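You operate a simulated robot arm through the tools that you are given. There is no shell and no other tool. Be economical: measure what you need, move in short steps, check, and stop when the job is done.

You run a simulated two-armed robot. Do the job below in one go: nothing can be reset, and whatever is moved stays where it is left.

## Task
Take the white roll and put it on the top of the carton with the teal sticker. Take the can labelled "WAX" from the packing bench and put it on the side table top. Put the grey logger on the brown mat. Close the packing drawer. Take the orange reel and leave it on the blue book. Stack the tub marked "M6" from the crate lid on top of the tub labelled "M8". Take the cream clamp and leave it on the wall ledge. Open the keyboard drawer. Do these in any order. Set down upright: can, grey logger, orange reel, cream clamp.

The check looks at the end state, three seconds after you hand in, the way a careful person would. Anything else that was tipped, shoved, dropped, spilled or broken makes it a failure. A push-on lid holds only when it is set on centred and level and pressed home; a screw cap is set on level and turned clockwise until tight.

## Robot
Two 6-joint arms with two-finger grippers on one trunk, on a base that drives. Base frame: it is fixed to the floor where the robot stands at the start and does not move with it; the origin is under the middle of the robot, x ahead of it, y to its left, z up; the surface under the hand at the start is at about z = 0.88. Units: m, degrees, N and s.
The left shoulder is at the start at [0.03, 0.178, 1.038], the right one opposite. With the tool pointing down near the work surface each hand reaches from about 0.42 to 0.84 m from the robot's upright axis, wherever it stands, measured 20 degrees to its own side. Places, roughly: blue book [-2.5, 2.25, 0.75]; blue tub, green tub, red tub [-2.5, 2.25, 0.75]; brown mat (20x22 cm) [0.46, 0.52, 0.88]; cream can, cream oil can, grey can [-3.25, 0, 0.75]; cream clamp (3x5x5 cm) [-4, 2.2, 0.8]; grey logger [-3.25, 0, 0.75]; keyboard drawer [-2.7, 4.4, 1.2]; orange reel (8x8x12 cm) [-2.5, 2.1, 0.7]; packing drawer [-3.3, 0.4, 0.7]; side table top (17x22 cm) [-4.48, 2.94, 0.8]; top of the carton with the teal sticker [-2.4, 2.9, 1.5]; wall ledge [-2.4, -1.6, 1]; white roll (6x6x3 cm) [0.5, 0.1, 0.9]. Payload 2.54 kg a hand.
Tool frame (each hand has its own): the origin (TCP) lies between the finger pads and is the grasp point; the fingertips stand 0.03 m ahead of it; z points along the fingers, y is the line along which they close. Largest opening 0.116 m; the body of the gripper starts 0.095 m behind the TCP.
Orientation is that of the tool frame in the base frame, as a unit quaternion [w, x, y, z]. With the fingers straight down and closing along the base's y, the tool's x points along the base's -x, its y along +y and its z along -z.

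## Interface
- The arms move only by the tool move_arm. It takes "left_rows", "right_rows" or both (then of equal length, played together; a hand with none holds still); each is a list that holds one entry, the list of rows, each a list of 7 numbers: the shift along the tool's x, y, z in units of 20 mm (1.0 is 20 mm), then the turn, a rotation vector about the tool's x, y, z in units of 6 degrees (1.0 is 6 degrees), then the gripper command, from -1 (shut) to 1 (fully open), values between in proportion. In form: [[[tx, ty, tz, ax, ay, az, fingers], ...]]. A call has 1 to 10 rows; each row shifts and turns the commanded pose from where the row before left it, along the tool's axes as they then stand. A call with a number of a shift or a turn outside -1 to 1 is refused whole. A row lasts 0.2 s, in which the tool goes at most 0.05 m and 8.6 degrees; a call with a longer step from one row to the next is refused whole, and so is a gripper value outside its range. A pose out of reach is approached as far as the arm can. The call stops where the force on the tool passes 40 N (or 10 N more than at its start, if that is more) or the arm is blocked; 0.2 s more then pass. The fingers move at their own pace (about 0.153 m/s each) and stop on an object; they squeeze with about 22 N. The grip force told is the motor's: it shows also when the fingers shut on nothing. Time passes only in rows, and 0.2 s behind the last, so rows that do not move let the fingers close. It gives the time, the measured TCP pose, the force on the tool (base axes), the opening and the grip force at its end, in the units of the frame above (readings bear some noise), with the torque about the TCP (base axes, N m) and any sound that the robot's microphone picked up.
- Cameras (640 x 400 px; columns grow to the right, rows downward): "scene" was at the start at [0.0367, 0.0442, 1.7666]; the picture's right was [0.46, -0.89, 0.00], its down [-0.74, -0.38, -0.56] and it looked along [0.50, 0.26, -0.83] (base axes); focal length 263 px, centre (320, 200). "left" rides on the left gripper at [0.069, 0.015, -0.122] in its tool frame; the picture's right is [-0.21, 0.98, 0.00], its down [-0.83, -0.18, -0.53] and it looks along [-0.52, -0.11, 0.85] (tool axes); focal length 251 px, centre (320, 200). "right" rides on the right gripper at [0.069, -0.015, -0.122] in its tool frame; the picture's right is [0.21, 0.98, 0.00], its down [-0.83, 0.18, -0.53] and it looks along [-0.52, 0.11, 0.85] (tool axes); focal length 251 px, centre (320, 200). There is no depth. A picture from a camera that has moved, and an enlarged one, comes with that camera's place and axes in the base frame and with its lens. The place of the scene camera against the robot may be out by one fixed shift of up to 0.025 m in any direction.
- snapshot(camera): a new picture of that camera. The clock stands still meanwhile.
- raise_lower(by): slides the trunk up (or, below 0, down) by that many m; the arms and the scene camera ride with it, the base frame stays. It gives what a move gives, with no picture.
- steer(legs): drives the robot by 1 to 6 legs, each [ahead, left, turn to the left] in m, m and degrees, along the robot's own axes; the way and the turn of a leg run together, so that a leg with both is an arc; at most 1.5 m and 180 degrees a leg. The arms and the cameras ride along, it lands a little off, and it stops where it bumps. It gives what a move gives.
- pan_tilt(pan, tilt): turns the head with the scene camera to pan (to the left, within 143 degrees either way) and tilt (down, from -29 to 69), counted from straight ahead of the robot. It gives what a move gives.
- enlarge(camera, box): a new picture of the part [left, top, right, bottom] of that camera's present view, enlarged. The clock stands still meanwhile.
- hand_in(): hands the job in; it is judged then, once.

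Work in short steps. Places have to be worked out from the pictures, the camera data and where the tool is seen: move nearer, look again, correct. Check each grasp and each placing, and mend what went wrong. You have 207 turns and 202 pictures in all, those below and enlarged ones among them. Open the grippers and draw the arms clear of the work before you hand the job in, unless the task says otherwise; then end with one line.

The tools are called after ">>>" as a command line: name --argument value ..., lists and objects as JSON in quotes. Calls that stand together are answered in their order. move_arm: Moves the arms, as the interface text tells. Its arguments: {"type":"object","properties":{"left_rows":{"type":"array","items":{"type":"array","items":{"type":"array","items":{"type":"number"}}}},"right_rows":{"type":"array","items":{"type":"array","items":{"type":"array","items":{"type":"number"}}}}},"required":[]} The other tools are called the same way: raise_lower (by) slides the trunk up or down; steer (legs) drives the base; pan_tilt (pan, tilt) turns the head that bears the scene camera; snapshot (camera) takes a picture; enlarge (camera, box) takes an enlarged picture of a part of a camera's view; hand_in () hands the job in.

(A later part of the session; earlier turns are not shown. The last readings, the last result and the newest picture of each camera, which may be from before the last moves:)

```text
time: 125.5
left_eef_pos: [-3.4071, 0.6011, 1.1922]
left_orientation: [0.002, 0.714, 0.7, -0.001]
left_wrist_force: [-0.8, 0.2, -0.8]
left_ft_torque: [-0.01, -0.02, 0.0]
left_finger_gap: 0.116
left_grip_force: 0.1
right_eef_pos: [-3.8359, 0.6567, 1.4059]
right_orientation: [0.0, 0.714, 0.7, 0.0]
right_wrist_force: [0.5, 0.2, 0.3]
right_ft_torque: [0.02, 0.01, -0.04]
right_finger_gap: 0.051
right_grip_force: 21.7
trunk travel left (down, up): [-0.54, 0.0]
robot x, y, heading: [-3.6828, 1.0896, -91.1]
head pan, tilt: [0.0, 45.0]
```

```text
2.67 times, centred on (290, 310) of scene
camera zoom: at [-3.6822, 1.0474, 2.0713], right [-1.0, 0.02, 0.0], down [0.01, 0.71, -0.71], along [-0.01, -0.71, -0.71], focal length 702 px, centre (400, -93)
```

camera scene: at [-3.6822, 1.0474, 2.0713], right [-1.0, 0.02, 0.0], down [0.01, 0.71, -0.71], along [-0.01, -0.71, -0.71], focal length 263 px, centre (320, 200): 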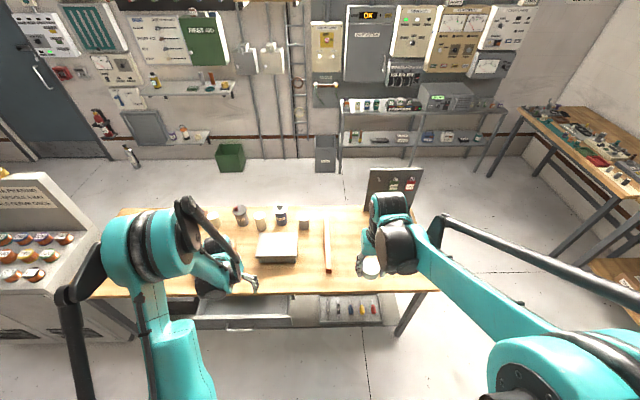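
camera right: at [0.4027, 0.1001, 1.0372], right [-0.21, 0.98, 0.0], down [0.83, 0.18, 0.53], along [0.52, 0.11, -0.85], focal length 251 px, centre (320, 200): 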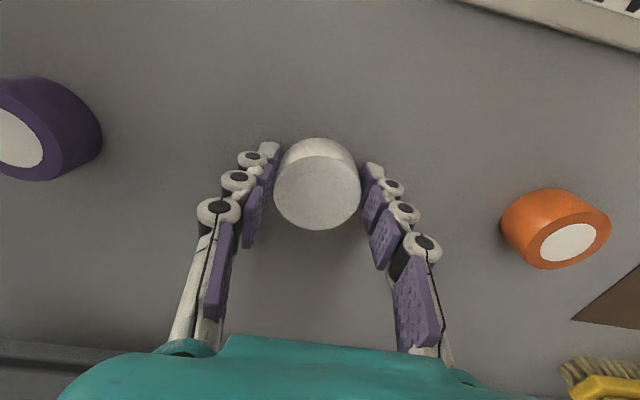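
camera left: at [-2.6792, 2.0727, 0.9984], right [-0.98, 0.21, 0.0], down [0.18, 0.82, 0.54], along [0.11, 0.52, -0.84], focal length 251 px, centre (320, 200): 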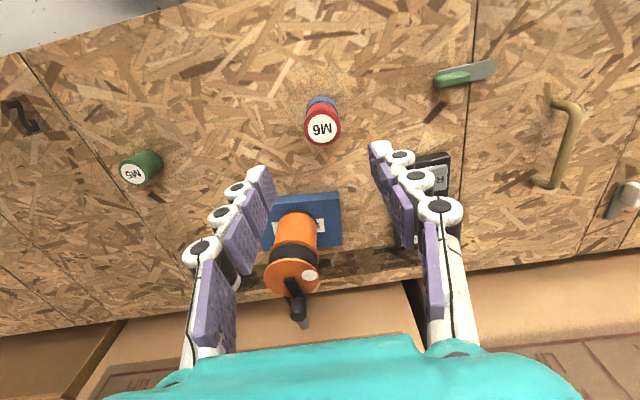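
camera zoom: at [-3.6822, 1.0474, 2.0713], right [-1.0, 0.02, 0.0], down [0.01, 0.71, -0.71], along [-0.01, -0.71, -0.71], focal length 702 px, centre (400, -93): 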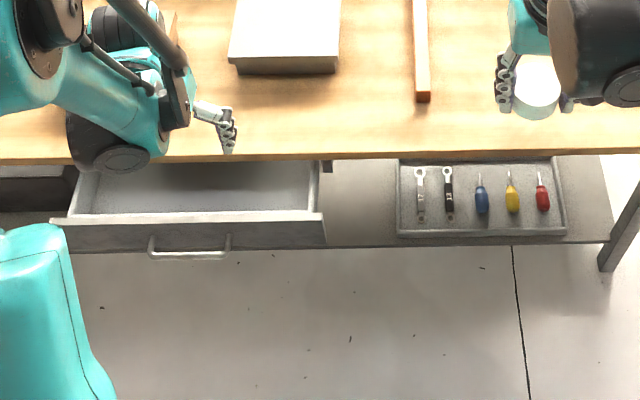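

The labels aren't visible from this side; the cans stand near the rear edge, so I'll fetch from there later. The left drawer (x≈-3.54 to -3.02) is open; I'll close it now with the left hand, first looking from the hand camera.

>>> steer --legs '[[-0.08, 0.12, 1]]'

>>> raise_lower --by -0.3

>>> snapshot --camera "left"

>>> snapshot --camera "scene"

```text
time: 126.8
left_eef_pos: [-3.2792, 0.6838, 1.1921]
left_orientation: [0.002, 0.707, 0.707, 0.0]
left_wrist_force: [-0.2, -0.3, -0.1]
left_ft_torque: [0.0, -0.04, -0.01]
left_finger_gap: 0.1161
left_grip_force: 0.1
right_eef_pos: [-3.7109, 0.7325, 1.4055]
right_orientation: [0.001, 0.707, 0.707, 0.001]
right_wrist_force: [0.4, -0.4, -1.2]
right_ft_torque: [0.05, -0.02, -0.01]
right_finger_gap: 0.0512
right_grip_force: 22.5
trunk travel left (down, up): [-0.54, 0.0]
robot x, y, heading: [-3.5655, 1.165, -89.8]
head pan, tilt: [0.0, 45.0]
```

```text
time: 129.8
left_eef_pos: [-3.2777, 0.6845, 0.8943]
left_orientation: [0.001, 0.707, 0.707, -0.001]
left_wrist_force: [0.3, 0.3, 0.5]
left_ft_torque: [-0.02, 0.0, -0.01]
left_finger_gap: 0.116
left_grip_force: 0.0
right_eef_pos: [-3.7075, 0.7331, 1.1067]
right_orientation: [0.0, 0.707, 0.707, -0.001]
right_wrist_force: [0.8, 0.3, -0.8]
right_ft_torque: [0.04, 0.01, -0.01]
right_finger_gap: 0.0516
right_grip_force: 22.2
trunk travel left (down, up): [-0.24, 0.3]
robot x, y, heading: [-3.5649, 1.1659, -89.7]
head pan, tilt: [0.0, 45.0]
```

```text
150 pictures are left
camera left: at [-3.2618, 0.7543, 1.0139], right [0.98, -0.22, 0.0], down [-0.18, -0.82, 0.54], along [-0.11, -0.52, -0.84], focal length 251 px, centre (320, 200)
```

left: 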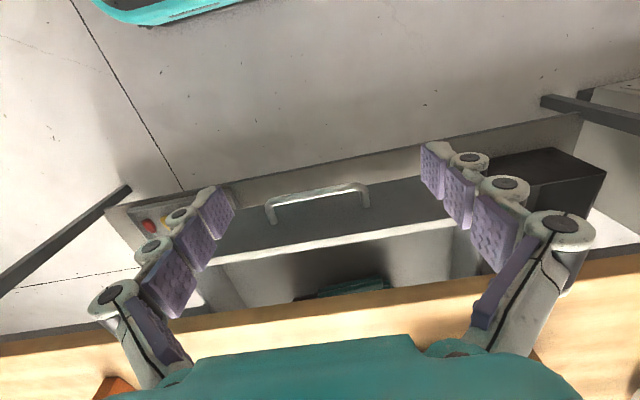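

```text
149 pictures are left
camera scene: at [-3.5613, 1.1263, 1.7714], right [-1.0, 0.0, 0.0], down [0.0, 0.71, -0.71], along [0.0, -0.71, -0.71], focal length 263 px, centre (320, 200)
```

scene: 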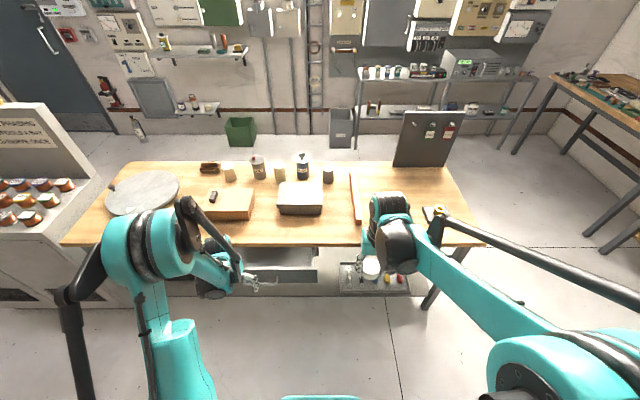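

Bench top is at z≈0.756, and the drawer front's top edge at y≈0.51, z≈0.73. I'll shut the fingers and descend in front of it to TCP 0.70, then push forward.

>>> move_arm --left_rows '[[[0.3, 0.1, 1, 0, 0, 0, -1], [0, 0.1, 1, 0, 0, 0, -1], [0, 0, 1, 0, 0, 0, -1], [0, 0, 1, 0, 0, 0, -1], [0, 0, 1, 0, 0, 0, -1], [0, 0, 1, 0, 0, 0, -1], [0, 0, 1, 0, 0, 0, -1], [0, 0, 1, 0, 0, 0, -1], [0, 0, 1, 0, 0, 0, -1], [0, 0, 0.5, 0, 0, 0, -1]]]'

>>> snapshot --camera "left"

>>> enlarge --camera "scene" --box '[180, 220, 380, 320]'

```text
time: 132.1
left_eef_pos: [-3.26, 0.6383, 0.7303]
left_orientation: [0.0, 0.707, 0.707, 0.0]
left_wrist_force: [0.0, -0.2, 0.3]
left_ft_torque: [0.03, 0.0, -0.01]
left_finger_gap: 0.0
left_grip_force: 22.4
left hand out of reach, approached as far as the arm can: row 3, 4, 5, 6, 7, 8, 9
right_eef_pos: [-3.7082, 0.7336, 1.1065]
right_orientation: [0.0, 0.707, 0.707, 0.0]
right_wrist_force: [0.2, 0.7, -0.9]
right_ft_torque: [-0.01, -0.03, -0.01]
right_finger_gap: 0.0513
right_grip_force: 22.4
trunk travel left (down, up): [-0.24, 0.3]
robot x, y, heading: [-3.568, 1.1652, -90.1]
head pan, tilt: [0.0, 45.0]
```

```text
148 pictures are left
camera left: at [-3.2442, 0.7066, 0.8509], right [0.98, -0.22, 0.0], down [-0.18, -0.82, 0.54], along [-0.12, -0.52, -0.84], focal length 251 px, centre (320, 200)
```

left: 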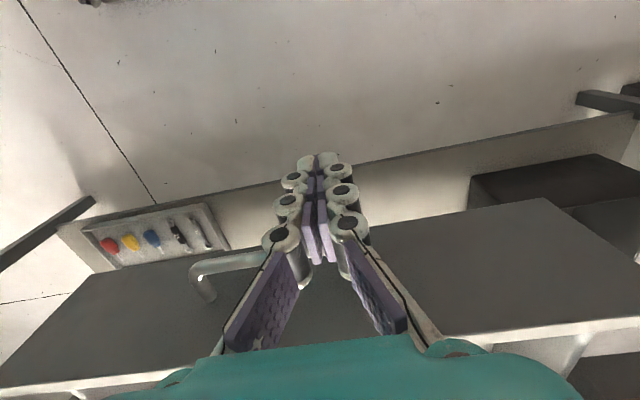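

```text
3.20 times, centred on (280, 270) of scene
camera zoom: at [-3.5612, 1.126, 1.7713], right [-1.0, 0.0, 0.0], down [0.0, 0.71, -0.71], along [0.0, -0.71, -0.71], focal length 842 px, centre (448, -24)
```

zoom: 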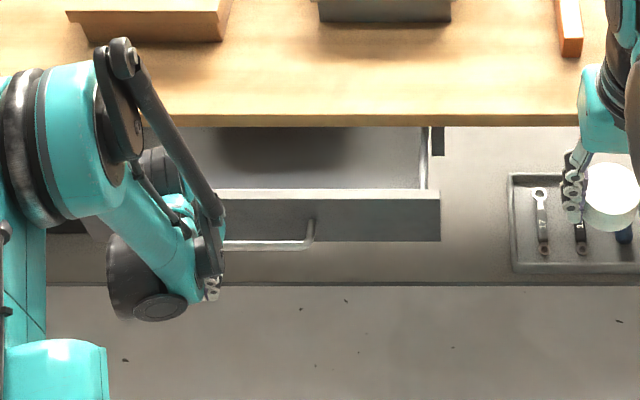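

The closed fingers are in front of the drawer near its centre. I push forward with the arm.

>>> move_arm --left_rows '[[[-1, 0, 0.3, 0, 0, 0, -1], [-1, 0, 0.3, 0, 0, 0, -1], [-1, 0, 0.3, 0, 0, 0, -1], [-1, 0, 0, 0, 0, 0, -1], [-1, 0, 0, 0, 0, 0, -1], [-1, 0, 0, 0, 0, 0, -1], [-0.5, 0, 0, 0, 0, 0, -1]]]'

>>> snapshot --camera "left"

>>> enlarge --camera "scene" --box '[180, 220, 380, 320]'

```text
time: 133.7
left_eef_pos: [-3.2595, 0.5134, 0.716]
left_orientation: [0.002, 0.707, 0.707, -0.002]
left_wrist_force: [0.5, 0.3, 0.1]
left_ft_torque: [0.02, 0.0, -0.02]
left_finger_gap: 0.0001
left_grip_force: 22.4
left hand out of reach, approached as far as the arm can: row 7
right_eef_pos: [-3.7086, 0.7341, 1.1069]
right_orientation: [0.001, 0.707, 0.707, 0.0]
right_wrist_force: [-0.1, -0.1, -1.1]
right_ft_torque: [0.02, -0.02, 0.02]
right_finger_gap: 0.0511
right_grip_force: 21.5
trunk travel left (down, up): [-0.24, 0.3]
robot x, y, heading: [-3.5643, 1.1654, -90.0]
head pan, tilt: [0.0, 45.0]
```

```text
146 pictures are left
camera left: at [-3.2454, 0.5822, 0.8364], right [0.98, -0.22, 0.0], down [-0.18, -0.82, 0.54], along [-0.11, -0.53, -0.84], focal length 251 px, centre (320, 200)
```

left: 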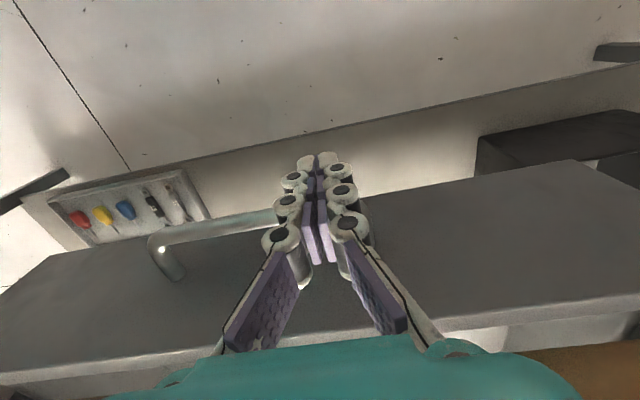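

```text
3.20 times, centred on (280, 270) of scene
camera zoom: at [-3.5613, 1.1264, 1.7713], right [-1.0, 0.0, 0.0], down [0.0, 0.71, -0.71], along [0.0, -0.71, -0.71], focal length 842 px, centre (448, -24)
```

zoom: 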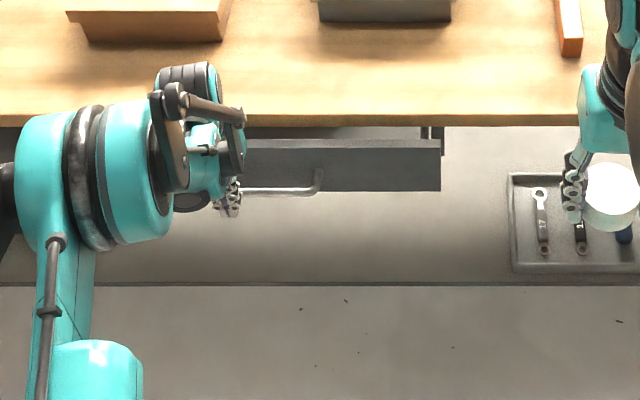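

The drawer slides in easily and is nearly shut. The arm is at its limit, so I nudge the base forward for the rest.

>>> steer --legs '[[0.05, 0, 0]]'

>>> enlarge --camera "scene" --box '[180, 220, 380, 320]'

```text
time: 134.7
left_eef_pos: [-3.2616, 0.4669, 0.715]
left_orientation: [-0.003, 0.708, 0.707, 0.003]
left_wrist_force: [0.2, 0.7, 0.0]
left_ft_torque: [-0.01, 0.01, -0.02]
left_finger_gap: 0.0
left_grip_force: 28.3
right_eef_pos: [-3.7083, 0.6814, 1.106]
right_orientation: [0.001, 0.707, 0.707, 0.0]
right_wrist_force: [0.2, 0.1, -0.9]
right_ft_torque: [0.0, 0.02, 0.0]
right_finger_gap: 0.0512
right_grip_force: 21.4
trunk travel left (down, up): [-0.24, 0.3]
robot x, y, heading: [-3.5654, 1.1168, -90.0]
head pan, tilt: [0.0, 45.0]
stopped in leg 1: the force on the tool passed its limit at 46 N (the readings are from after the stop); the commanded pose is now the measured one
```

```text
3.20 times, centred on (280, 270) of scene
camera zoom: at [-3.5611, 1.0752, 1.7713], right [-1.0, 0.0, 0.0], down [0.0, 0.71, -0.71], along [0.0, -0.71, -0.71], focal length 842 px, centre (448, -24)
```

zoom: 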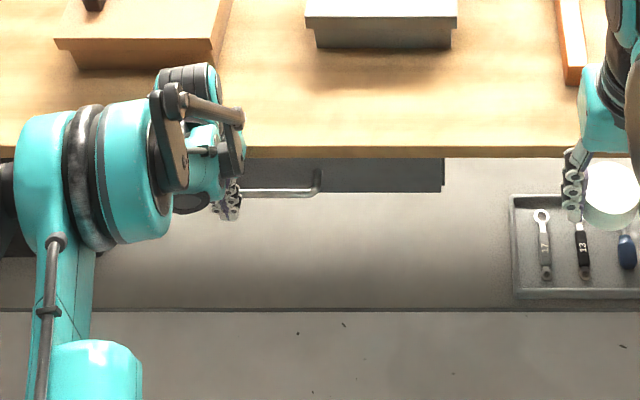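

The drawer hit its stop and is closed. I'll back off, raise up, and drive round the bench's −x end to its rear side, facing +y.

>>> steer --legs '[[-0.12, 0, 0]]'

>>> raise_lower --by 0.3

>>> move_arm --left_rows '[[[0, 0, -1, 0, 0, 0, 1], [0, 0, -1, 0, 0, 0, 1], [0, 0, -1, 0, 0, 0, 1], [0, 0, -1, 0, 0, 0, 1], [0, 0, -1, 0, 0, 0, 1], [0, 0, -1, 0, 0, 0, 1], [0.5, 0, -1, 0, 0, 0, 1], [1, 0, -1, 0, 0, 0, 1], [1, 0, -1, 0, 0, 0, 1], [1, 0, -1, 0, 0, 0, 1]]]'

>>> steer --legs '[[0, -1.35, 0], [0, 0, 180]]'

>>> pan_tilt --pan -120 --tilt 35

>>> snapshot --camera "scene"

>>> pan_tilt --pan 10 --tilt 30

>>> snapshot --camera "scene"

```text
time: 136.0
left_eef_pos: [-3.2599, 0.5861, 0.7157]
left_orientation: [-0.002, 0.706, 0.708, 0.003]
left_wrist_force: [-0.3, 0.6, 0.8]
left_ft_torque: [-0.02, 0.01, -0.02]
left_finger_gap: 0.0
left_grip_force: 28.5
right_eef_pos: [-3.7068, 0.8027, 1.1074]
right_orientation: [0.0, 0.707, 0.708, -0.001]
right_wrist_force: [0.5, 0.9, -0.7]
right_ft_torque: [-0.04, 0.03, 0.0]
right_finger_gap: 0.0513
right_grip_force: 21.8
trunk travel left (down, up): [-0.24, 0.3]
robot x, y, heading: [-3.5652, 1.2369, -90.0]
head pan, tilt: [0.0, 45.0]
```

```text
time: 139.0
left_eef_pos: [-3.2591, 0.5865, 1.0144]
left_orientation: [-0.003, 0.706, 0.708, 0.003]
left_wrist_force: [-0.2, -0.6, -0.1]
left_ft_torque: [-0.03, -0.02, 0.01]
left_finger_gap: 0.0
left_grip_force: 28.9
right_eef_pos: [-3.7077, 0.801, 1.4066]
right_orientation: [0.0, 0.706, 0.708, -0.001]
right_wrist_force: [0.2, 0.0, -0.4]
right_ft_torque: [0.01, 0.01, -0.03]
right_finger_gap: 0.0511
right_grip_force: 21.6
trunk travel left (down, up): [-0.54, 0.0]
robot x, y, heading: [-3.5618, 1.2371, -90.0]
head pan, tilt: [0.0, 45.0]
```

```text
time: 141.2
left_eef_pos: [-3.2603, 0.6563, 1.2182]
left_orientation: [-0.003, 0.707, 0.707, 0.003]
left_wrist_force: [-0.9, -0.3, -0.2]
left_ft_torque: [-0.04, 0.0, 0.02]
left_finger_gap: 0.116
left_grip_force: 0.0
right_eef_pos: [-3.7077, 0.8025, 1.408]
right_orientation: [0.0, 0.706, 0.708, -0.001]
right_wrist_force: [-0.6, 1.0, -0.1]
right_ft_torque: [-0.03, -0.01, -0.02]
right_finger_gap: 0.0513
right_grip_force: 22.5
trunk travel left (down, up): [-0.54, 0.0]
robot x, y, heading: [-3.5644, 1.233, -89.9]
head pan, tilt: [0.0, 45.0]
```

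```text
time: 155.2
left_eef_pos: [-5.217, 1.8062, 1.2161]
left_orientation: [0.003, 0.709, -0.705, 0.003]
left_wrist_force: [-0.1, 0.4, 1.0]
left_ft_torque: [0.01, 0.03, 0.0]
left_finger_gap: 0.1159
left_grip_force: 0.2
right_eef_pos: [-4.7686, 1.662, 1.4059]
right_orientation: [0.0, 0.709, -0.705, 0.001]
right_wrist_force: [-0.1, -0.3, -0.9]
right_ft_torque: [-0.03, -0.02, 0.02]
right_finger_gap: 0.0513
right_grip_force: 21.7
trunk travel left (down, up): [-0.54, 0.0]
robot x, y, heading: [-4.911, 1.2285, 90.5]
head pan, tilt: [0.0, 45.0]
```

```text
time: 157.2
left_eef_pos: [-5.2168, 1.8042, 1.2166]
left_orientation: [0.003, 0.709, -0.705, 0.004]
left_wrist_force: [0.0, -0.3, 0.0]
left_ft_torque: [0.03, 0.0, -0.02]
left_finger_gap: 0.1159
left_grip_force: 0.0
right_eef_pos: [-4.7688, 1.6627, 1.4061]
right_orientation: [0.0, 0.709, -0.705, 0.001]
right_wrist_force: [0.3, 0.3, -0.5]
right_ft_torque: [0.02, 0.02, -0.02]
right_finger_gap: 0.0512
right_grip_force: 21.8
trunk travel left (down, up): [-0.54, 0.0]
robot x, y, heading: [-4.9065, 1.2268, 90.4]
head pan, tilt: [-120.0, 35.0]
```

```text
143 pictures are left
camera scene: at [-4.8287, 1.166, 2.0861], right [-0.49, -0.87, 0.0], down [-0.5, 0.28, -0.82], along [0.71, -0.4, -0.57], focal length 263 px, centre (320, 200)
```

scene: 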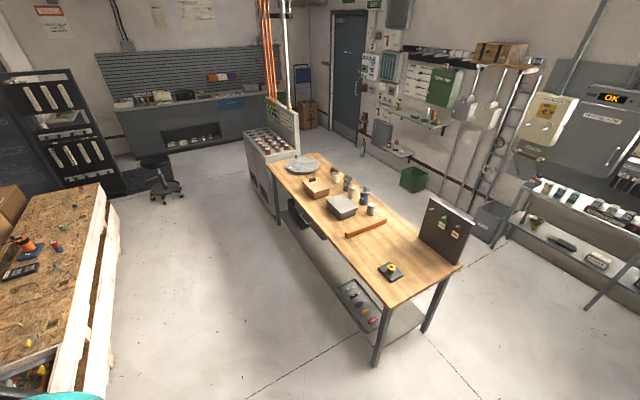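

```text
time: 159.3
left_eef_pos: [-5.2159, 1.8056, 1.2157]
left_orientation: [0.003, 0.709, -0.705, 0.004]
left_wrist_force: [1.0, 0.1, 0.4]
left_ft_torque: [0.01, 0.03, 0.01]
left_finger_gap: 0.116
left_grip_force: 0.1
right_eef_pos: [-4.7678, 1.6617, 1.4061]
right_orientation: [0.001, 0.71, -0.705, 0.0]
right_wrist_force: [-0.8, -0.3, -1.0]
right_ft_torque: [-0.02, -0.01, -0.02]
right_finger_gap: 0.0512
right_grip_force: 21.4
trunk travel left (down, up): [-0.54, 0.0]
robot x, y, heading: [-4.9095, 1.2276, 90.4]
head pan, tilt: [10.0, 30.0]
```

```text
142 pictures are left
camera scene: at [-4.9216, 1.2984, 2.0939], right [0.98, 0.18, 0.0], down [0.09, -0.49, -0.87], along [-0.16, 0.85, -0.5], focal length 263 px, centre (320, 200)
```

scene: 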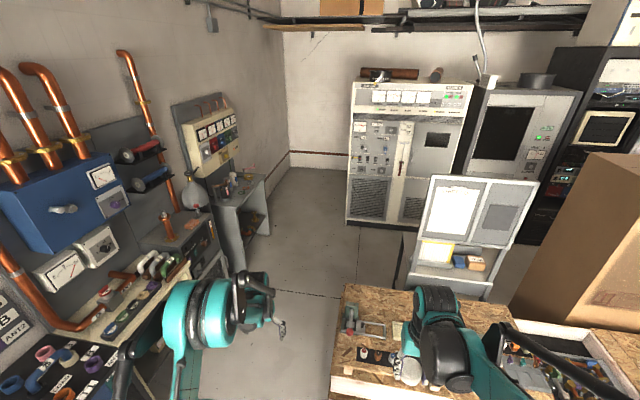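

The gap left of the crate is wide enough for later. Now I drive back past the bench's end to its rear aisle at y≈-0.95 and then right to x≈-3.4.

>>> steer --legs '[[-1.5, 0, 0], [-0.68, 0, -0.5], [0, -1.45, 0]]'

>>> pan_tilt --pan 0 --tilt 50

>>> snapshot --camera "scene"

```text
time: 177.0
left_eef_pos: [-3.752, -0.3769, 1.2154]
left_orientation: [-0.002, -0.707, 0.707, -0.004]
left_wrist_force: [0.7, -0.1, 0.0]
left_ft_torque: [0.03, -0.01, 0.04]
left_finger_gap: 0.1161
left_grip_force: 0.1
right_eef_pos: [-3.3043, -0.524, 1.4059]
right_orientation: [0.0, -0.707, 0.707, 0.0]
right_wrist_force: [0.4, 1.3, 0.1]
right_ft_torque: [-0.04, -0.01, 0.0]
right_finger_gap: 0.0509
right_grip_force: 22.0
trunk travel left (down, up): [-0.54, 0.0]
robot x, y, heading: [-3.4473, -0.9552, 89.8]
head pan, tilt: [10.0, 30.0]
```

```text
time: 177.8
left_eef_pos: [-3.7526, -0.3766, 1.216]
left_orientation: [0.003, 0.707, -0.707, 0.003]
left_wrist_force: [-0.5, -0.1, 0.3]
left_ft_torque: [0.01, -0.01, -0.02]
left_finger_gap: 0.1159
left_grip_force: 0.1
right_eef_pos: [-3.3049, -0.5229, 1.4057]
right_orientation: [0.001, 0.707, -0.707, 0.0]
right_wrist_force: [0.1, -0.3, -0.9]
right_ft_torque: [0.02, 0.0, 0.03]
right_finger_gap: 0.0512
right_grip_force: 22.4
trunk travel left (down, up): [-0.54, 0.0]
robot x, y, heading: [-3.4485, -0.9532, 89.9]
head pan, tilt: [0.0, 50.0]
```

```text
141 pictures are left
camera scene: at [-3.4442, -0.8979, 2.0644], right [1.0, 0.0, 0.0], down [0.0, -0.77, -0.64], along [0.0, 0.64, -0.77], focal length 263 px, centre (320, 200)
```

scene: 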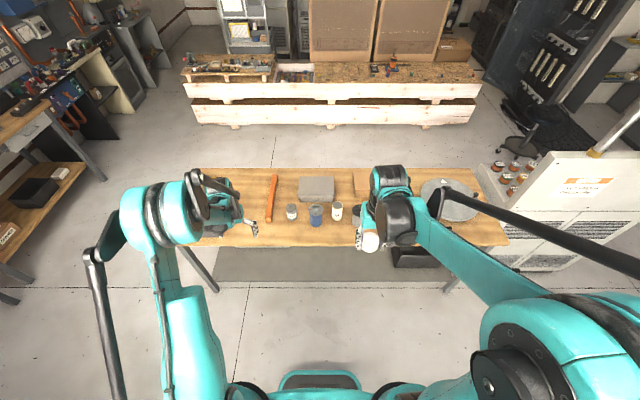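

>>> enlarge --camera "scene" --box '[260, 170, 420, 260]'

>>> snapshot --camera "right"

```text
4.00 times, centred on (340, 215) of scene
camera zoom: at [-3.4442, -0.8979, 2.0644], right [1.0, 0.0, 0.0], down [0.0, -0.77, -0.64], along [0.0, 0.64, -0.77], focal length 1052 px, centre (240, 140)
```

zoom: 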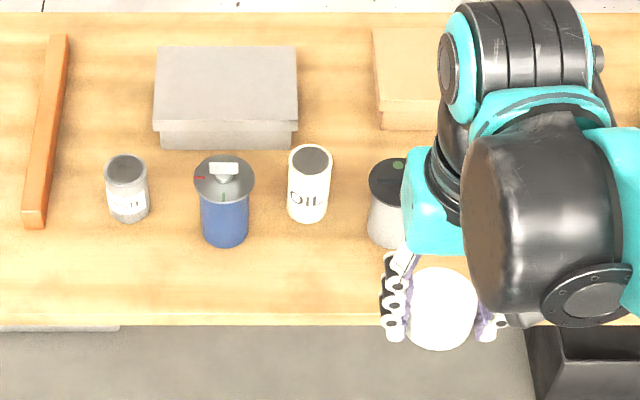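

```text
139 pictures are left
camera right: at [-3.289, -0.5934, 1.5269], right [-0.98, -0.21, 0.0], down [-0.18, 0.83, 0.53], along [-0.11, 0.52, -0.85], focal length 251 px, centre (320, 200)
```

right: 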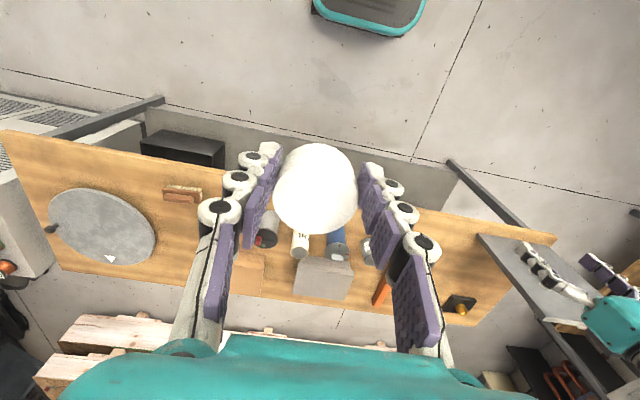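

The near cream can says OIL. I'll zoom on the grey can's label, and shift the robot right to see the other cream can.

>>> enlarge --camera "scene" --box '[280, 200, 304, 230]'

>>> steer --legs '[[0, -0.4, 0]]'

>>> enlarge --camera "scene" --box '[180, 160, 360, 270]'

```text
13.33 times, centred on (292, 215) of scene
camera zoom: at [-3.4442, -0.8979, 2.0644], right [1.0, 0.0, 0.0], down [0.0, -0.77, -0.64], along [0.0, 0.64, -0.77], focal length 3507 px, centre (693, 0)
```

zoom: 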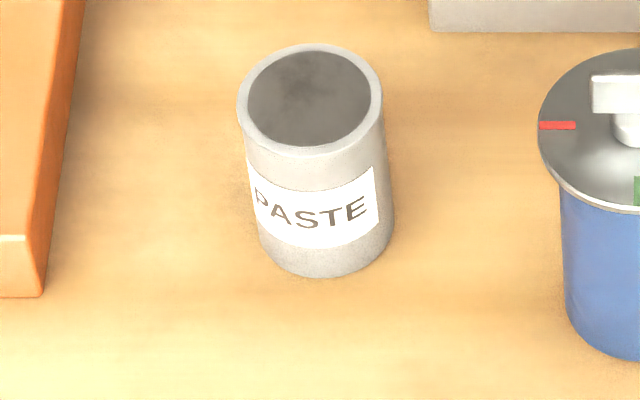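

```text
time: 180.3
left_eef_pos: [-3.3491, -0.3756, 1.2162]
left_orientation: [-0.002, -0.707, 0.707, -0.004]
left_wrist_force: [0.7, -0.3, -0.7]
left_ft_torque: [-0.04, -0.02, 0.0]
left_finger_gap: 0.1162
left_grip_force: 0.2
right_eef_pos: [-2.9015, -0.5246, 1.4066]
right_orientation: [0.001, -0.706, 0.708, -0.001]
right_wrist_force: [-0.3, 0.1, -0.6]
right_ft_torque: [-0.02, -0.02, 0.03]
right_finger_gap: 0.0512
right_grip_force: 22.3
trunk travel left (down, up): [-0.54, 0.0]
robot x, y, heading: [-3.0437, -0.9597, 90.0]
head pan, tilt: [0.0, 50.0]
```

```text
3.56 times, centred on (270, 215) of scene
camera zoom: at [-3.0429, -0.8982, 2.0644], right [1.0, 0.0, 0.0], down [0.0, -0.77, -0.64], along [0.0, 0.64, -0.77], focal length 935 px, centre (498, 147)
```

zoom: 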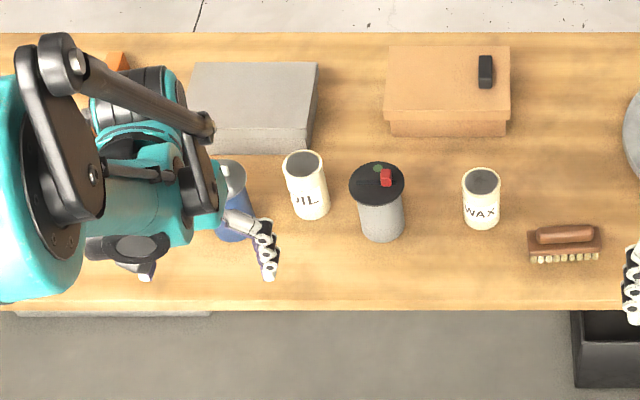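

The other cream can is WAX, at about (-3.07, 0.045). I'll drive closer, lower the trunk a bit and look through the left hand.

>>> steer --legs '[[0.32, -0.07, 0]]'

>>> raise_lower --by -0.15

>>> snapshot --camera "left"

>>> snapshot --camera "scene"

```text
time: 182.5
left_eef_pos: [-3.2791, -0.0603, 1.2152]
left_orientation: [-0.003, -0.707, 0.707, -0.003]
left_wrist_force: [-0.6, -0.9, 0.4]
left_ft_torque: [-0.01, -0.01, 0.01]
left_finger_gap: 0.1164
left_grip_force: 0.1
right_eef_pos: [-2.8317, -0.2072, 1.4058]
right_orientation: [-0.001, 0.707, -0.707, -0.001]
right_wrist_force: [0.0, 0.1, -1.6]
right_ft_torque: [0.01, -0.05, -0.02]
right_finger_gap: 0.0509
right_grip_force: 22.2
trunk travel left (down, up): [-0.54, 0.0]
robot x, y, heading: [-2.9778, -0.6407, 89.9]
head pan, tilt: [0.0, 50.0]
```

```text
time: 184.2
left_eef_pos: [-3.2793, -0.0575, 1.0662]
left_orientation: [-0.003, -0.707, 0.707, -0.003]
left_wrist_force: [0.5, 0.0, 0.6]
left_ft_torque: [0.02, 0.0, -0.01]
left_finger_gap: 0.1161
left_grip_force: 0.1
right_eef_pos: [-2.8308, -0.2069, 1.2564]
right_orientation: [0.0, -0.707, 0.707, 0.0]
right_wrist_force: [0.5, 0.5, -1.0]
right_ft_torque: [-0.02, -0.02, -0.02]
right_finger_gap: 0.0514
right_grip_force: 21.9
trunk travel left (down, up): [-0.39, 0.15]
robot x, y, heading: [-2.9765, -0.6384, 89.8]
head pan, tilt: [0.0, 50.0]
```

```text
136 pictures are left
camera left: at [-3.2942, -0.1268, 1.1879], right [-0.98, 0.21, 0.0], down [0.18, 0.83, 0.53], along [0.12, 0.51, -0.85], focal length 251 px, centre (320, 200)
```

left: 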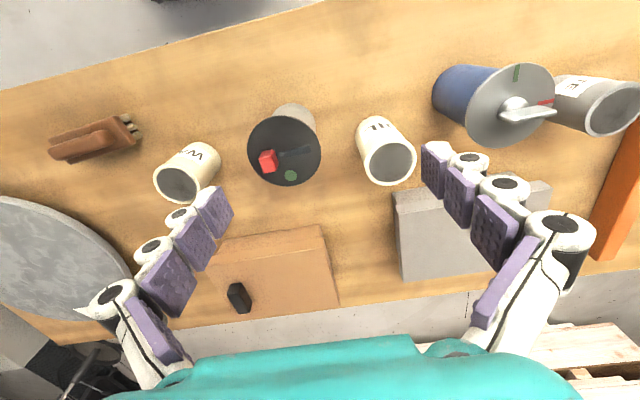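

```text
135 pictures are left
camera scene: at [-2.9718, -0.5803, 1.9145], right [1.0, 0.0, 0.0], down [0.0, -0.77, -0.64], along [0.0, 0.64, -0.77], focal length 263 px, centre (320, 200)
```

scene: 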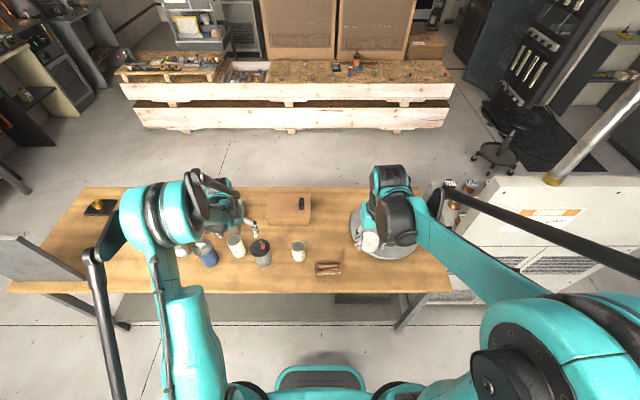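

WAX estimates range around (-3.05, 0.03). I'll move the left hand over it and look again.

>>> move_arm --left_rows '[[[-0.4, -1, 0.2, 0, 0, 0, 0.7], [-0.4, -1, 0.2, 0, 0, 0, 0.7], [-0.4, -1, 0.2, 0, 0, 0, 0.7], [-0.4, -1, 0.2, 0, 0, 0, 0.7], [-0.4, -1, 0.2, 0, 0, 0, 0.7], [-0.4, -1, 0.2, 0, 0, 0, 0.7], [-0.4, -1, 0.2, 0, 0, 0, 0.7], [-0.4, -1, 0.2, 0, 0, 0, 0.7], [-0.4, -1, 0.2, 0, 0, 0, 0.7], [-0.4, -1, 0.2, 0, 0, 0, 0.7]]]'

>>> snapshot --camera "left"

```text
time: 186.4
left_eef_pos: [-3.0788, 0.0213, 1.0249]
left_orientation: [0.002, 0.708, -0.707, 0.004]
left_wrist_force: [-0.4, -0.5, 0.2]
left_ft_torque: [0.02, 0.01, 0.01]
left_finger_gap: 0.0985
left_grip_force: 0.0
right_eef_pos: [-2.8316, -0.2062, 1.2562]
right_orientation: [0.0, 0.707, -0.707, 0.0]
right_wrist_force: [0.2, 0.0, -1.0]
right_ft_torque: [0.0, 0.01, -0.03]
right_finger_gap: 0.0511
right_grip_force: 22.0
trunk travel left (down, up): [-0.39, 0.15]
robot x, y, heading: [-2.9778, -0.6358, 89.8]
head pan, tilt: [0.0, 50.0]
```

```text
134 pictures are left
camera left: at [-3.0939, -0.0475, 1.1467], right [-0.98, 0.21, 0.0], down [0.18, 0.83, 0.53], along [0.11, 0.51, -0.85], focal length 251 px, centre (320, 200)
```

left: 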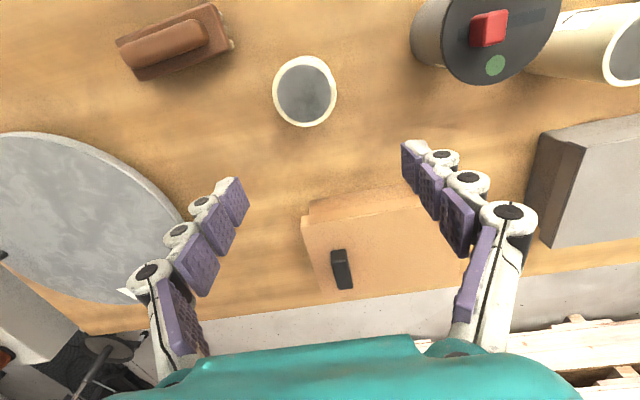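

WAX triangulates to (-3.0725, -0.014) with its rim at z≈0.895. I'll descend towards TCP 0.865, stopping to check at 0.90.

>>> move_arm --left_rows '[[[0.45, -0.08, 1, 0, 0, 0, 0.7], [0.45, -0.08, 1, 0, 0, 0, 0.7], [0.45, -0.08, 0.8, 0, 0, 0, 0.7], [0.4, -0.08, 0.8, 0, 0, 0, 0.7], [0, 0, 0.8, 0, 0, 0, 0.7], [0, 0, 0.8, 0, 0, 0, 0.7]]]'

>>> snapshot --camera "left"

```text
time: 187.8
left_eef_pos: [-3.0728, -0.0137, 0.9221]
left_orientation: [0.003, 0.707, -0.707, 0.003]
left_wrist_force: [-1.4, 0.5, 0.0]
left_ft_torque: [0.0, 0.0, -0.03]
left_finger_gap: 0.0983
left_grip_force: 0.1
right_eef_pos: [-2.8301, -0.2055, 1.2567]
right_orientation: [0.0, -0.707, 0.707, 0.0]
right_wrist_force: [-0.3, -0.6, -0.9]
right_ft_torque: [-0.01, 0.0, 0.01]
right_finger_gap: 0.0513
right_grip_force: 22.2
trunk travel left (down, up): [-0.39, 0.15]
robot x, y, heading: [-2.9808, -0.6387, 90.1]
head pan, tilt: [0.0, 50.0]
```

```text
133 pictures are left
camera left: at [-3.0875, -0.0828, 1.043], right [-0.98, 0.21, 0.0], down [0.18, 0.83, 0.53], along [0.12, 0.51, -0.85], focal length 251 px, centre (320, 200)
```

left: 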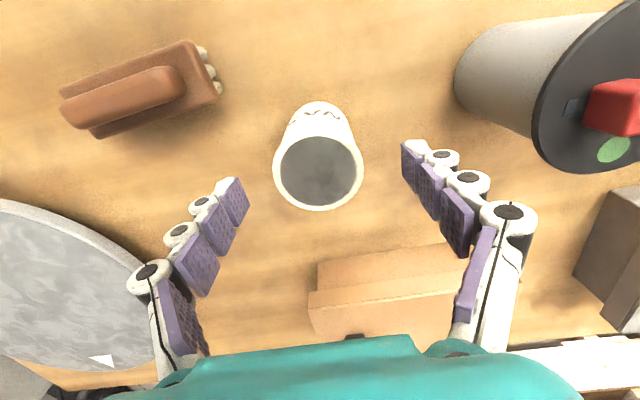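

Well centred. I'll descend to TCP 0.866 and grip.

>>> move_arm --left_rows '[[[0, 0, 1, 0, 0, 0, 0.7], [0, 0, 1, 0, 0, 0, 0.7], [0, 0, 0.8, 0, 0, 0, 0.7], [0, 0, 0, 0, 0, 0, -1], [0, 0, 0, 0, 0, 0, -1], [0, 0, 0, 0, 0, 0, -1]]]'

>>> snapshot --camera "left"

```text
time: 189.2
left_eef_pos: [-3.0712, -0.0148, 0.8648]
left_orientation: [-0.004, -0.707, 0.707, -0.003]
left_wrist_force: [1.9, 1.3, 1.6]
left_ft_torque: [0.07, -0.24, 0.07]
left_finger_gap: 0.0587
left_grip_force: 22.1
right_eef_pos: [-2.8319, -0.2057, 1.2573]
right_orientation: [0.0, 0.707, -0.707, 0.0]
right_wrist_force: [-0.3, -0.8, -0.1]
right_ft_torque: [0.0, 0.0, 0.03]
right_finger_gap: 0.0511
right_grip_force: 22.0
trunk travel left (down, up): [-0.39, 0.15]
robot x, y, heading: [-2.9763, -0.6421, 90.0]
head pan, tilt: [0.0, 50.0]
```

```text
132 pictures are left
camera left: at [-3.0875, -0.0837, 0.9875], right [-0.98, 0.21, 0.0], down [0.18, 0.83, 0.53], along [0.12, 0.51, -0.85], focal length 251 px, centre (320, 200)
```

left: 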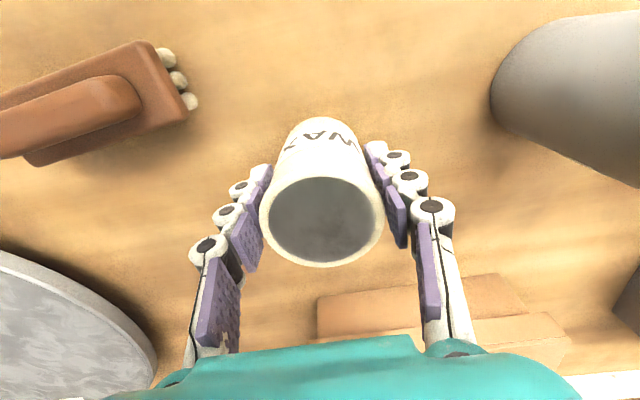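

WAX is held. I'll raise, back out, and retrace round the bench to the left end of the crate, then look.

>>> raise_lower --by 0.15

>>> move_arm --left_rows '[[[0.5, 0.5, -1, 0, 0, 0, -1], [0.5, 0.5, -1, 0, 0, 0, -1], [0.5, 0.5, -1, 0, 0, 0, -1], [0.5, 0.5, -1, 0, 0, 0, -1], [0.5, 0.5, -1, 0, 0, 0, -1], [0.5, 0.5, -1, 0, 0, 0, -1], [0.5, 0.5, -1, 0, 0, 0, -1], [0.5, 0.5, -1, 0, 0, 0, -1], [0, 0.5, -1, 0, 0, 0, -1], [0, 0.5, -1, 0, 0, 0, -1]]]'

>>> steer --legs '[[-0.34, 0, 0], [0, 1.0, 0], [0, 0.97, 0], [1.5, 0, 0], [0.9, 0.3, 0]]'

>>> pan_tilt --pan 0 --tilt 40

>>> snapshot --camera "scene"

```text
time: 191.0
left_eef_pos: [-3.0723, -0.0156, 1.0149]
left_orientation: [-0.004, -0.707, 0.707, -0.003]
left_wrist_force: [-0.1, -0.2, -1.9]
left_ft_torque: [-0.04, 0.01, -0.02]
left_finger_gap: 0.0588
left_grip_force: 21.7
right_eef_pos: [-2.8306, -0.2056, 1.407]
right_orientation: [0.0, -0.707, 0.707, 0.0]
right_wrist_force: [0.1, 0.1, -0.9]
right_ft_torque: [-0.03, -0.02, 0.03]
right_finger_gap: 0.051
right_grip_force: 22.1
trunk travel left (down, up): [-0.54, 0.0]
robot x, y, heading: [-2.9794, -0.6381, 89.9]
head pan, tilt: [0.0, 50.0]
```

```text
time: 193.2
left_eef_pos: [-3.1729, -0.094, 1.2165]
left_orientation: [0.002, 0.708, -0.707, 0.003]
left_wrist_force: [-0.4, -0.7, -2.7]
left_ft_torque: [-0.02, 0.02, 0.0]
left_finger_gap: 0.0586
left_grip_force: 22.4
right_eef_pos: [-2.831, -0.2058, 1.4057]
right_orientation: [0.001, -0.707, 0.707, 0.001]
right_wrist_force: [-0.1, -1.0, -0.5]
right_ft_torque: [-0.02, -0.02, 0.02]
right_finger_gap: 0.0513
right_grip_force: 22.2
trunk travel left (down, up): [-0.54, 0.0]
robot x, y, heading: [-2.9777, -0.6384, 90.0]
head pan, tilt: [0.0, 50.0]
```

```text
time: 216.4
left_eef_pos: [-5.4583, 1.9531, 1.2173]
left_orientation: [0.003, 0.709, -0.705, 0.003]
left_wrist_force: [0.6, 0.0, -3.1]
left_ft_torque: [0.03, 0.03, 0.01]
left_finger_gap: 0.0584
left_grip_force: 21.4
right_eef_pos: [-5.1171, 1.8435, 1.4059]
right_orientation: [0.0, 0.709, -0.705, 0.0]
right_wrist_force: [1.3, 0.5, -1.0]
right_ft_torque: [0.01, 0.01, 0.0]
right_finger_gap: 0.0513
right_grip_force: 21.7
trunk travel left (down, up): [-0.54, 0.0]
robot x, y, heading: [-5.2551, 1.4084, 90.4]
head pan, tilt: [0.0, 50.0]
```

```text
time: 217.2
left_eef_pos: [-5.4596, 1.954, 1.2158]
left_orientation: [0.004, 0.709, -0.705, 0.004]
left_wrist_force: [0.9, -1.0, -2.5]
left_ft_torque: [0.0, 0.0, -0.02]
left_finger_gap: 0.0587
left_grip_force: 22.9
right_eef_pos: [-5.1168, 1.8437, 1.4075]
right_orientation: [-0.001, 0.709, -0.705, 0.0]
right_wrist_force: [-0.2, -0.4, -0.9]
right_ft_torque: [-0.03, -0.03, -0.01]
right_finger_gap: 0.0514
right_grip_force: 22.2
trunk travel left (down, up): [-0.54, 0.0]
robot x, y, heading: [-5.2607, 1.4102, 90.3]
head pan, tilt: [0.0, 40.0]
```

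```text
131 pictures are left
camera scene: at [-5.2554, 1.4768, 2.0784], right [1.0, 0.01, 0.0], down [0.0, -0.64, -0.77], along [0.0, 0.77, -0.64], focal length 263 px, centre (320, 200)
```

scene: 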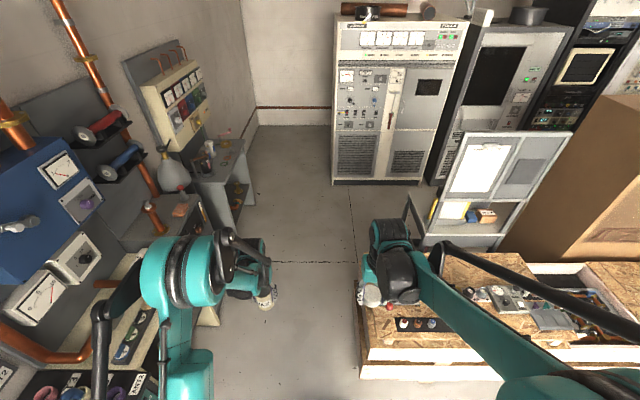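

The corridor left of the crate is about 0.77 m wide. I'll look down at my own base's side to judge its half-width.

>>> pan_tilt --pan 90 --tilt 69

>>> snapshot --camera "scene"

>>> pan_tilt --pan -90 --tilt 69

>>> snapshot --camera "scene"

```text
time: 218.8
left_eef_pos: [-5.4595, 1.9539, 1.2169]
left_orientation: [0.003, 0.709, -0.706, 0.003]
left_wrist_force: [0.0, -0.3, -2.7]
left_ft_torque: [0.0, -0.01, -0.01]
left_finger_gap: 0.0586
left_grip_force: 21.6
right_eef_pos: [-5.1167, 1.8443, 1.4061]
right_orientation: [0.0, 0.709, -0.705, 0.0]
right_wrist_force: [0.2, 1.6, -1.4]
right_ft_torque: [0.03, 0.0, 0.0]
right_finger_gap: 0.0513
right_grip_force: 21.6
trunk travel left (down, up): [-0.54, 0.0]
robot x, y, heading: [-5.2594, 1.4102, 90.4]
head pan, tilt: [90.0, 68.8]
```

```text
130 pictures are left
camera scene: at [-5.3107, 1.391, 2.0424], right [-0.01, 1.0, 0.0], down [0.93, 0.0, -0.36], along [-0.36, 0.0, -0.93], focal length 263 px, centre (320, 200)
```

scene: 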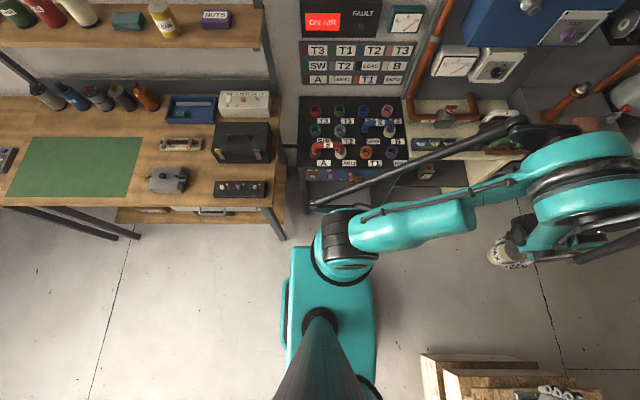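

```text
time: 221.5
left_eef_pos: [-5.4588, 1.9524, 1.216]
left_orientation: [0.003, 0.709, -0.705, 0.003]
left_wrist_force: [0.6, 0.0, -2.9]
left_ft_torque: [-0.01, -0.03, -0.01]
left_finger_gap: 0.0585
left_grip_force: 22.6
right_eef_pos: [-5.1175, 1.843, 1.4064]
right_orientation: [-0.001, 0.709, -0.705, 0.0]
right_wrist_force: [-0.3, -0.1, 0.2]
right_ft_torque: [0.01, 0.01, 0.02]
right_finger_gap: 0.0511
right_grip_force: 21.9
trunk travel left (down, up): [-0.54, 0.0]
robot x, y, heading: [-5.2576, 1.409, 90.2]
head pan, tilt: [-90.0, 68.8]
```

```text
129 pictures are left
camera scene: at [-5.1988, 1.3915, 2.0424], right [0.01, -1.0, 0.0], down [-0.93, -0.01, -0.36], along [0.36, 0.0, -0.93], focal length 263 px, centre (320, 200)
```

scene: 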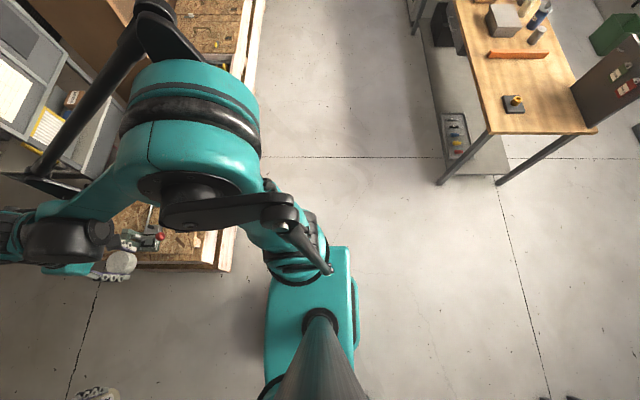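

The base appears about ±0.28 m fore/aft. I'll turn to face +x, back to x≈-5.4 and slide sideways up the corridor to y≈2.6, then look.

>>> steer --legs '[[0, 0, -90.3], [-0.14, 0, 0], [0, 1.2, 0]]'

>>> pan_tilt --pan 20 --tilt 45

>>> snapshot --camera "scene"

```text
time: 232.3
left_eef_pos: [-4.8588, 2.8041, 1.2171]
left_orientation: [-0.004, -0.001, 1.0, 0.0]
left_wrist_force: [0.1, -0.2, -3.0]
left_ft_torque: [0.03, 0.0, 0.01]
left_finger_gap: 0.0583
left_grip_force: 21.5
right_eef_pos: [-4.9689, 2.4622, 1.4067]
right_orientation: [0.001, -0.001, 1.0, -0.001]
right_wrist_force: [-0.1, -0.3, -0.6]
right_ft_torque: [0.02, 0.01, -0.01]
right_finger_gap: 0.0513
right_grip_force: 22.5
trunk travel left (down, up): [-0.54, 0.0]
robot x, y, heading: [-5.4043, 2.609, 0.0]
head pan, tilt: [-90.0, 68.8]
```

```text
time: 234.2
left_eef_pos: [-4.8589, 2.8047, 1.2162]
left_orientation: [-0.004, -0.001, 1.0, 0.0]
left_wrist_force: [-0.7, -0.4, -2.9]
left_ft_torque: [-0.01, 0.0, -0.01]
left_finger_gap: 0.0582
left_grip_force: 22.4
right_eef_pos: [-4.9699, 2.4628, 1.407]
right_orientation: [0.0, -0.001, 1.0, 0.0]
right_wrist_force: [0.8, 0.0, -0.4]
right_ft_torque: [0.01, 0.05, 0.0]
right_finger_gap: 0.051
right_grip_force: 22.0
trunk travel left (down, up): [-0.54, 0.0]
robot x, y, heading: [-5.4027, 2.6054, 0.1]
head pan, tilt: [20.0, 45.0]
```

```text
128 pictures are left
camera scene: at [-5.353, 2.6453, 2.0712], right [0.34, -0.94, 0.0], down [-0.66, -0.24, -0.71], along [0.66, 0.24, -0.71], focal length 263 px, centre (320, 200)
```

scene: 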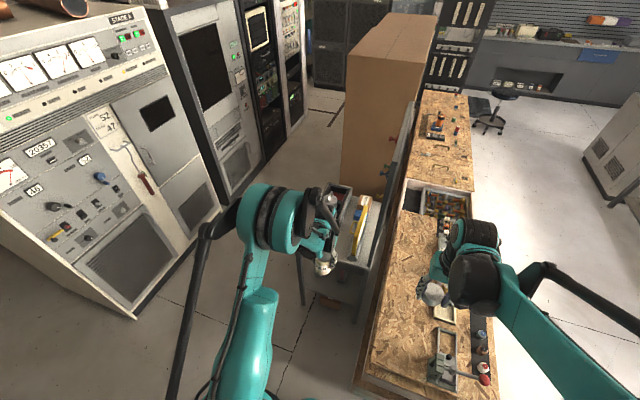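

I'll zoom in on the side table.

>>> enlarge --camera "scene" --box '[270, 130, 430, 320]'

>>> snapshot --camera "left"

```text
2.11 times, centred on (350, 225) of scene
camera zoom: at [-5.353, 2.6453, 2.0712], right [0.34, -0.94, 0.0], down [-0.66, -0.24, -0.71], along [0.66, 0.24, -0.71], focal length 554 px, centre (257, 147)
```

zoom: 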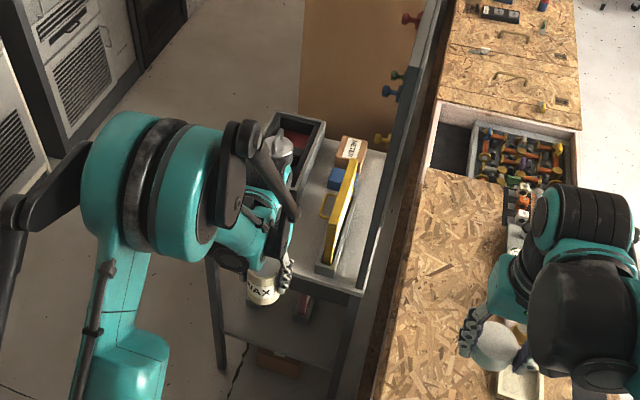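

```text
126 pictures are left
camera left: at [-4.9261, 2.8194, 1.3379], right [0.21, 0.98, 0.0], down [0.83, -0.18, 0.53], along [0.51, -0.11, -0.85], focal length 251 px, centre (320, 200)
```

left: 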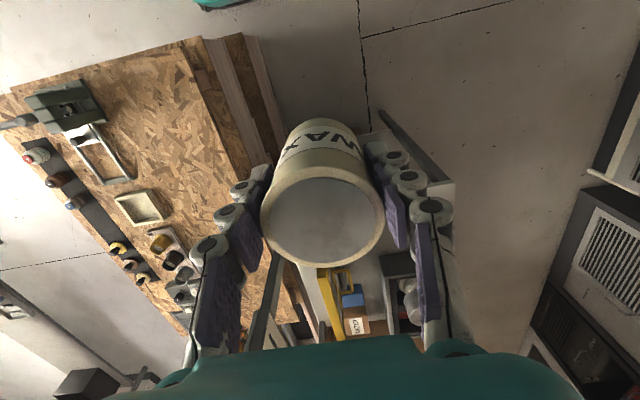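

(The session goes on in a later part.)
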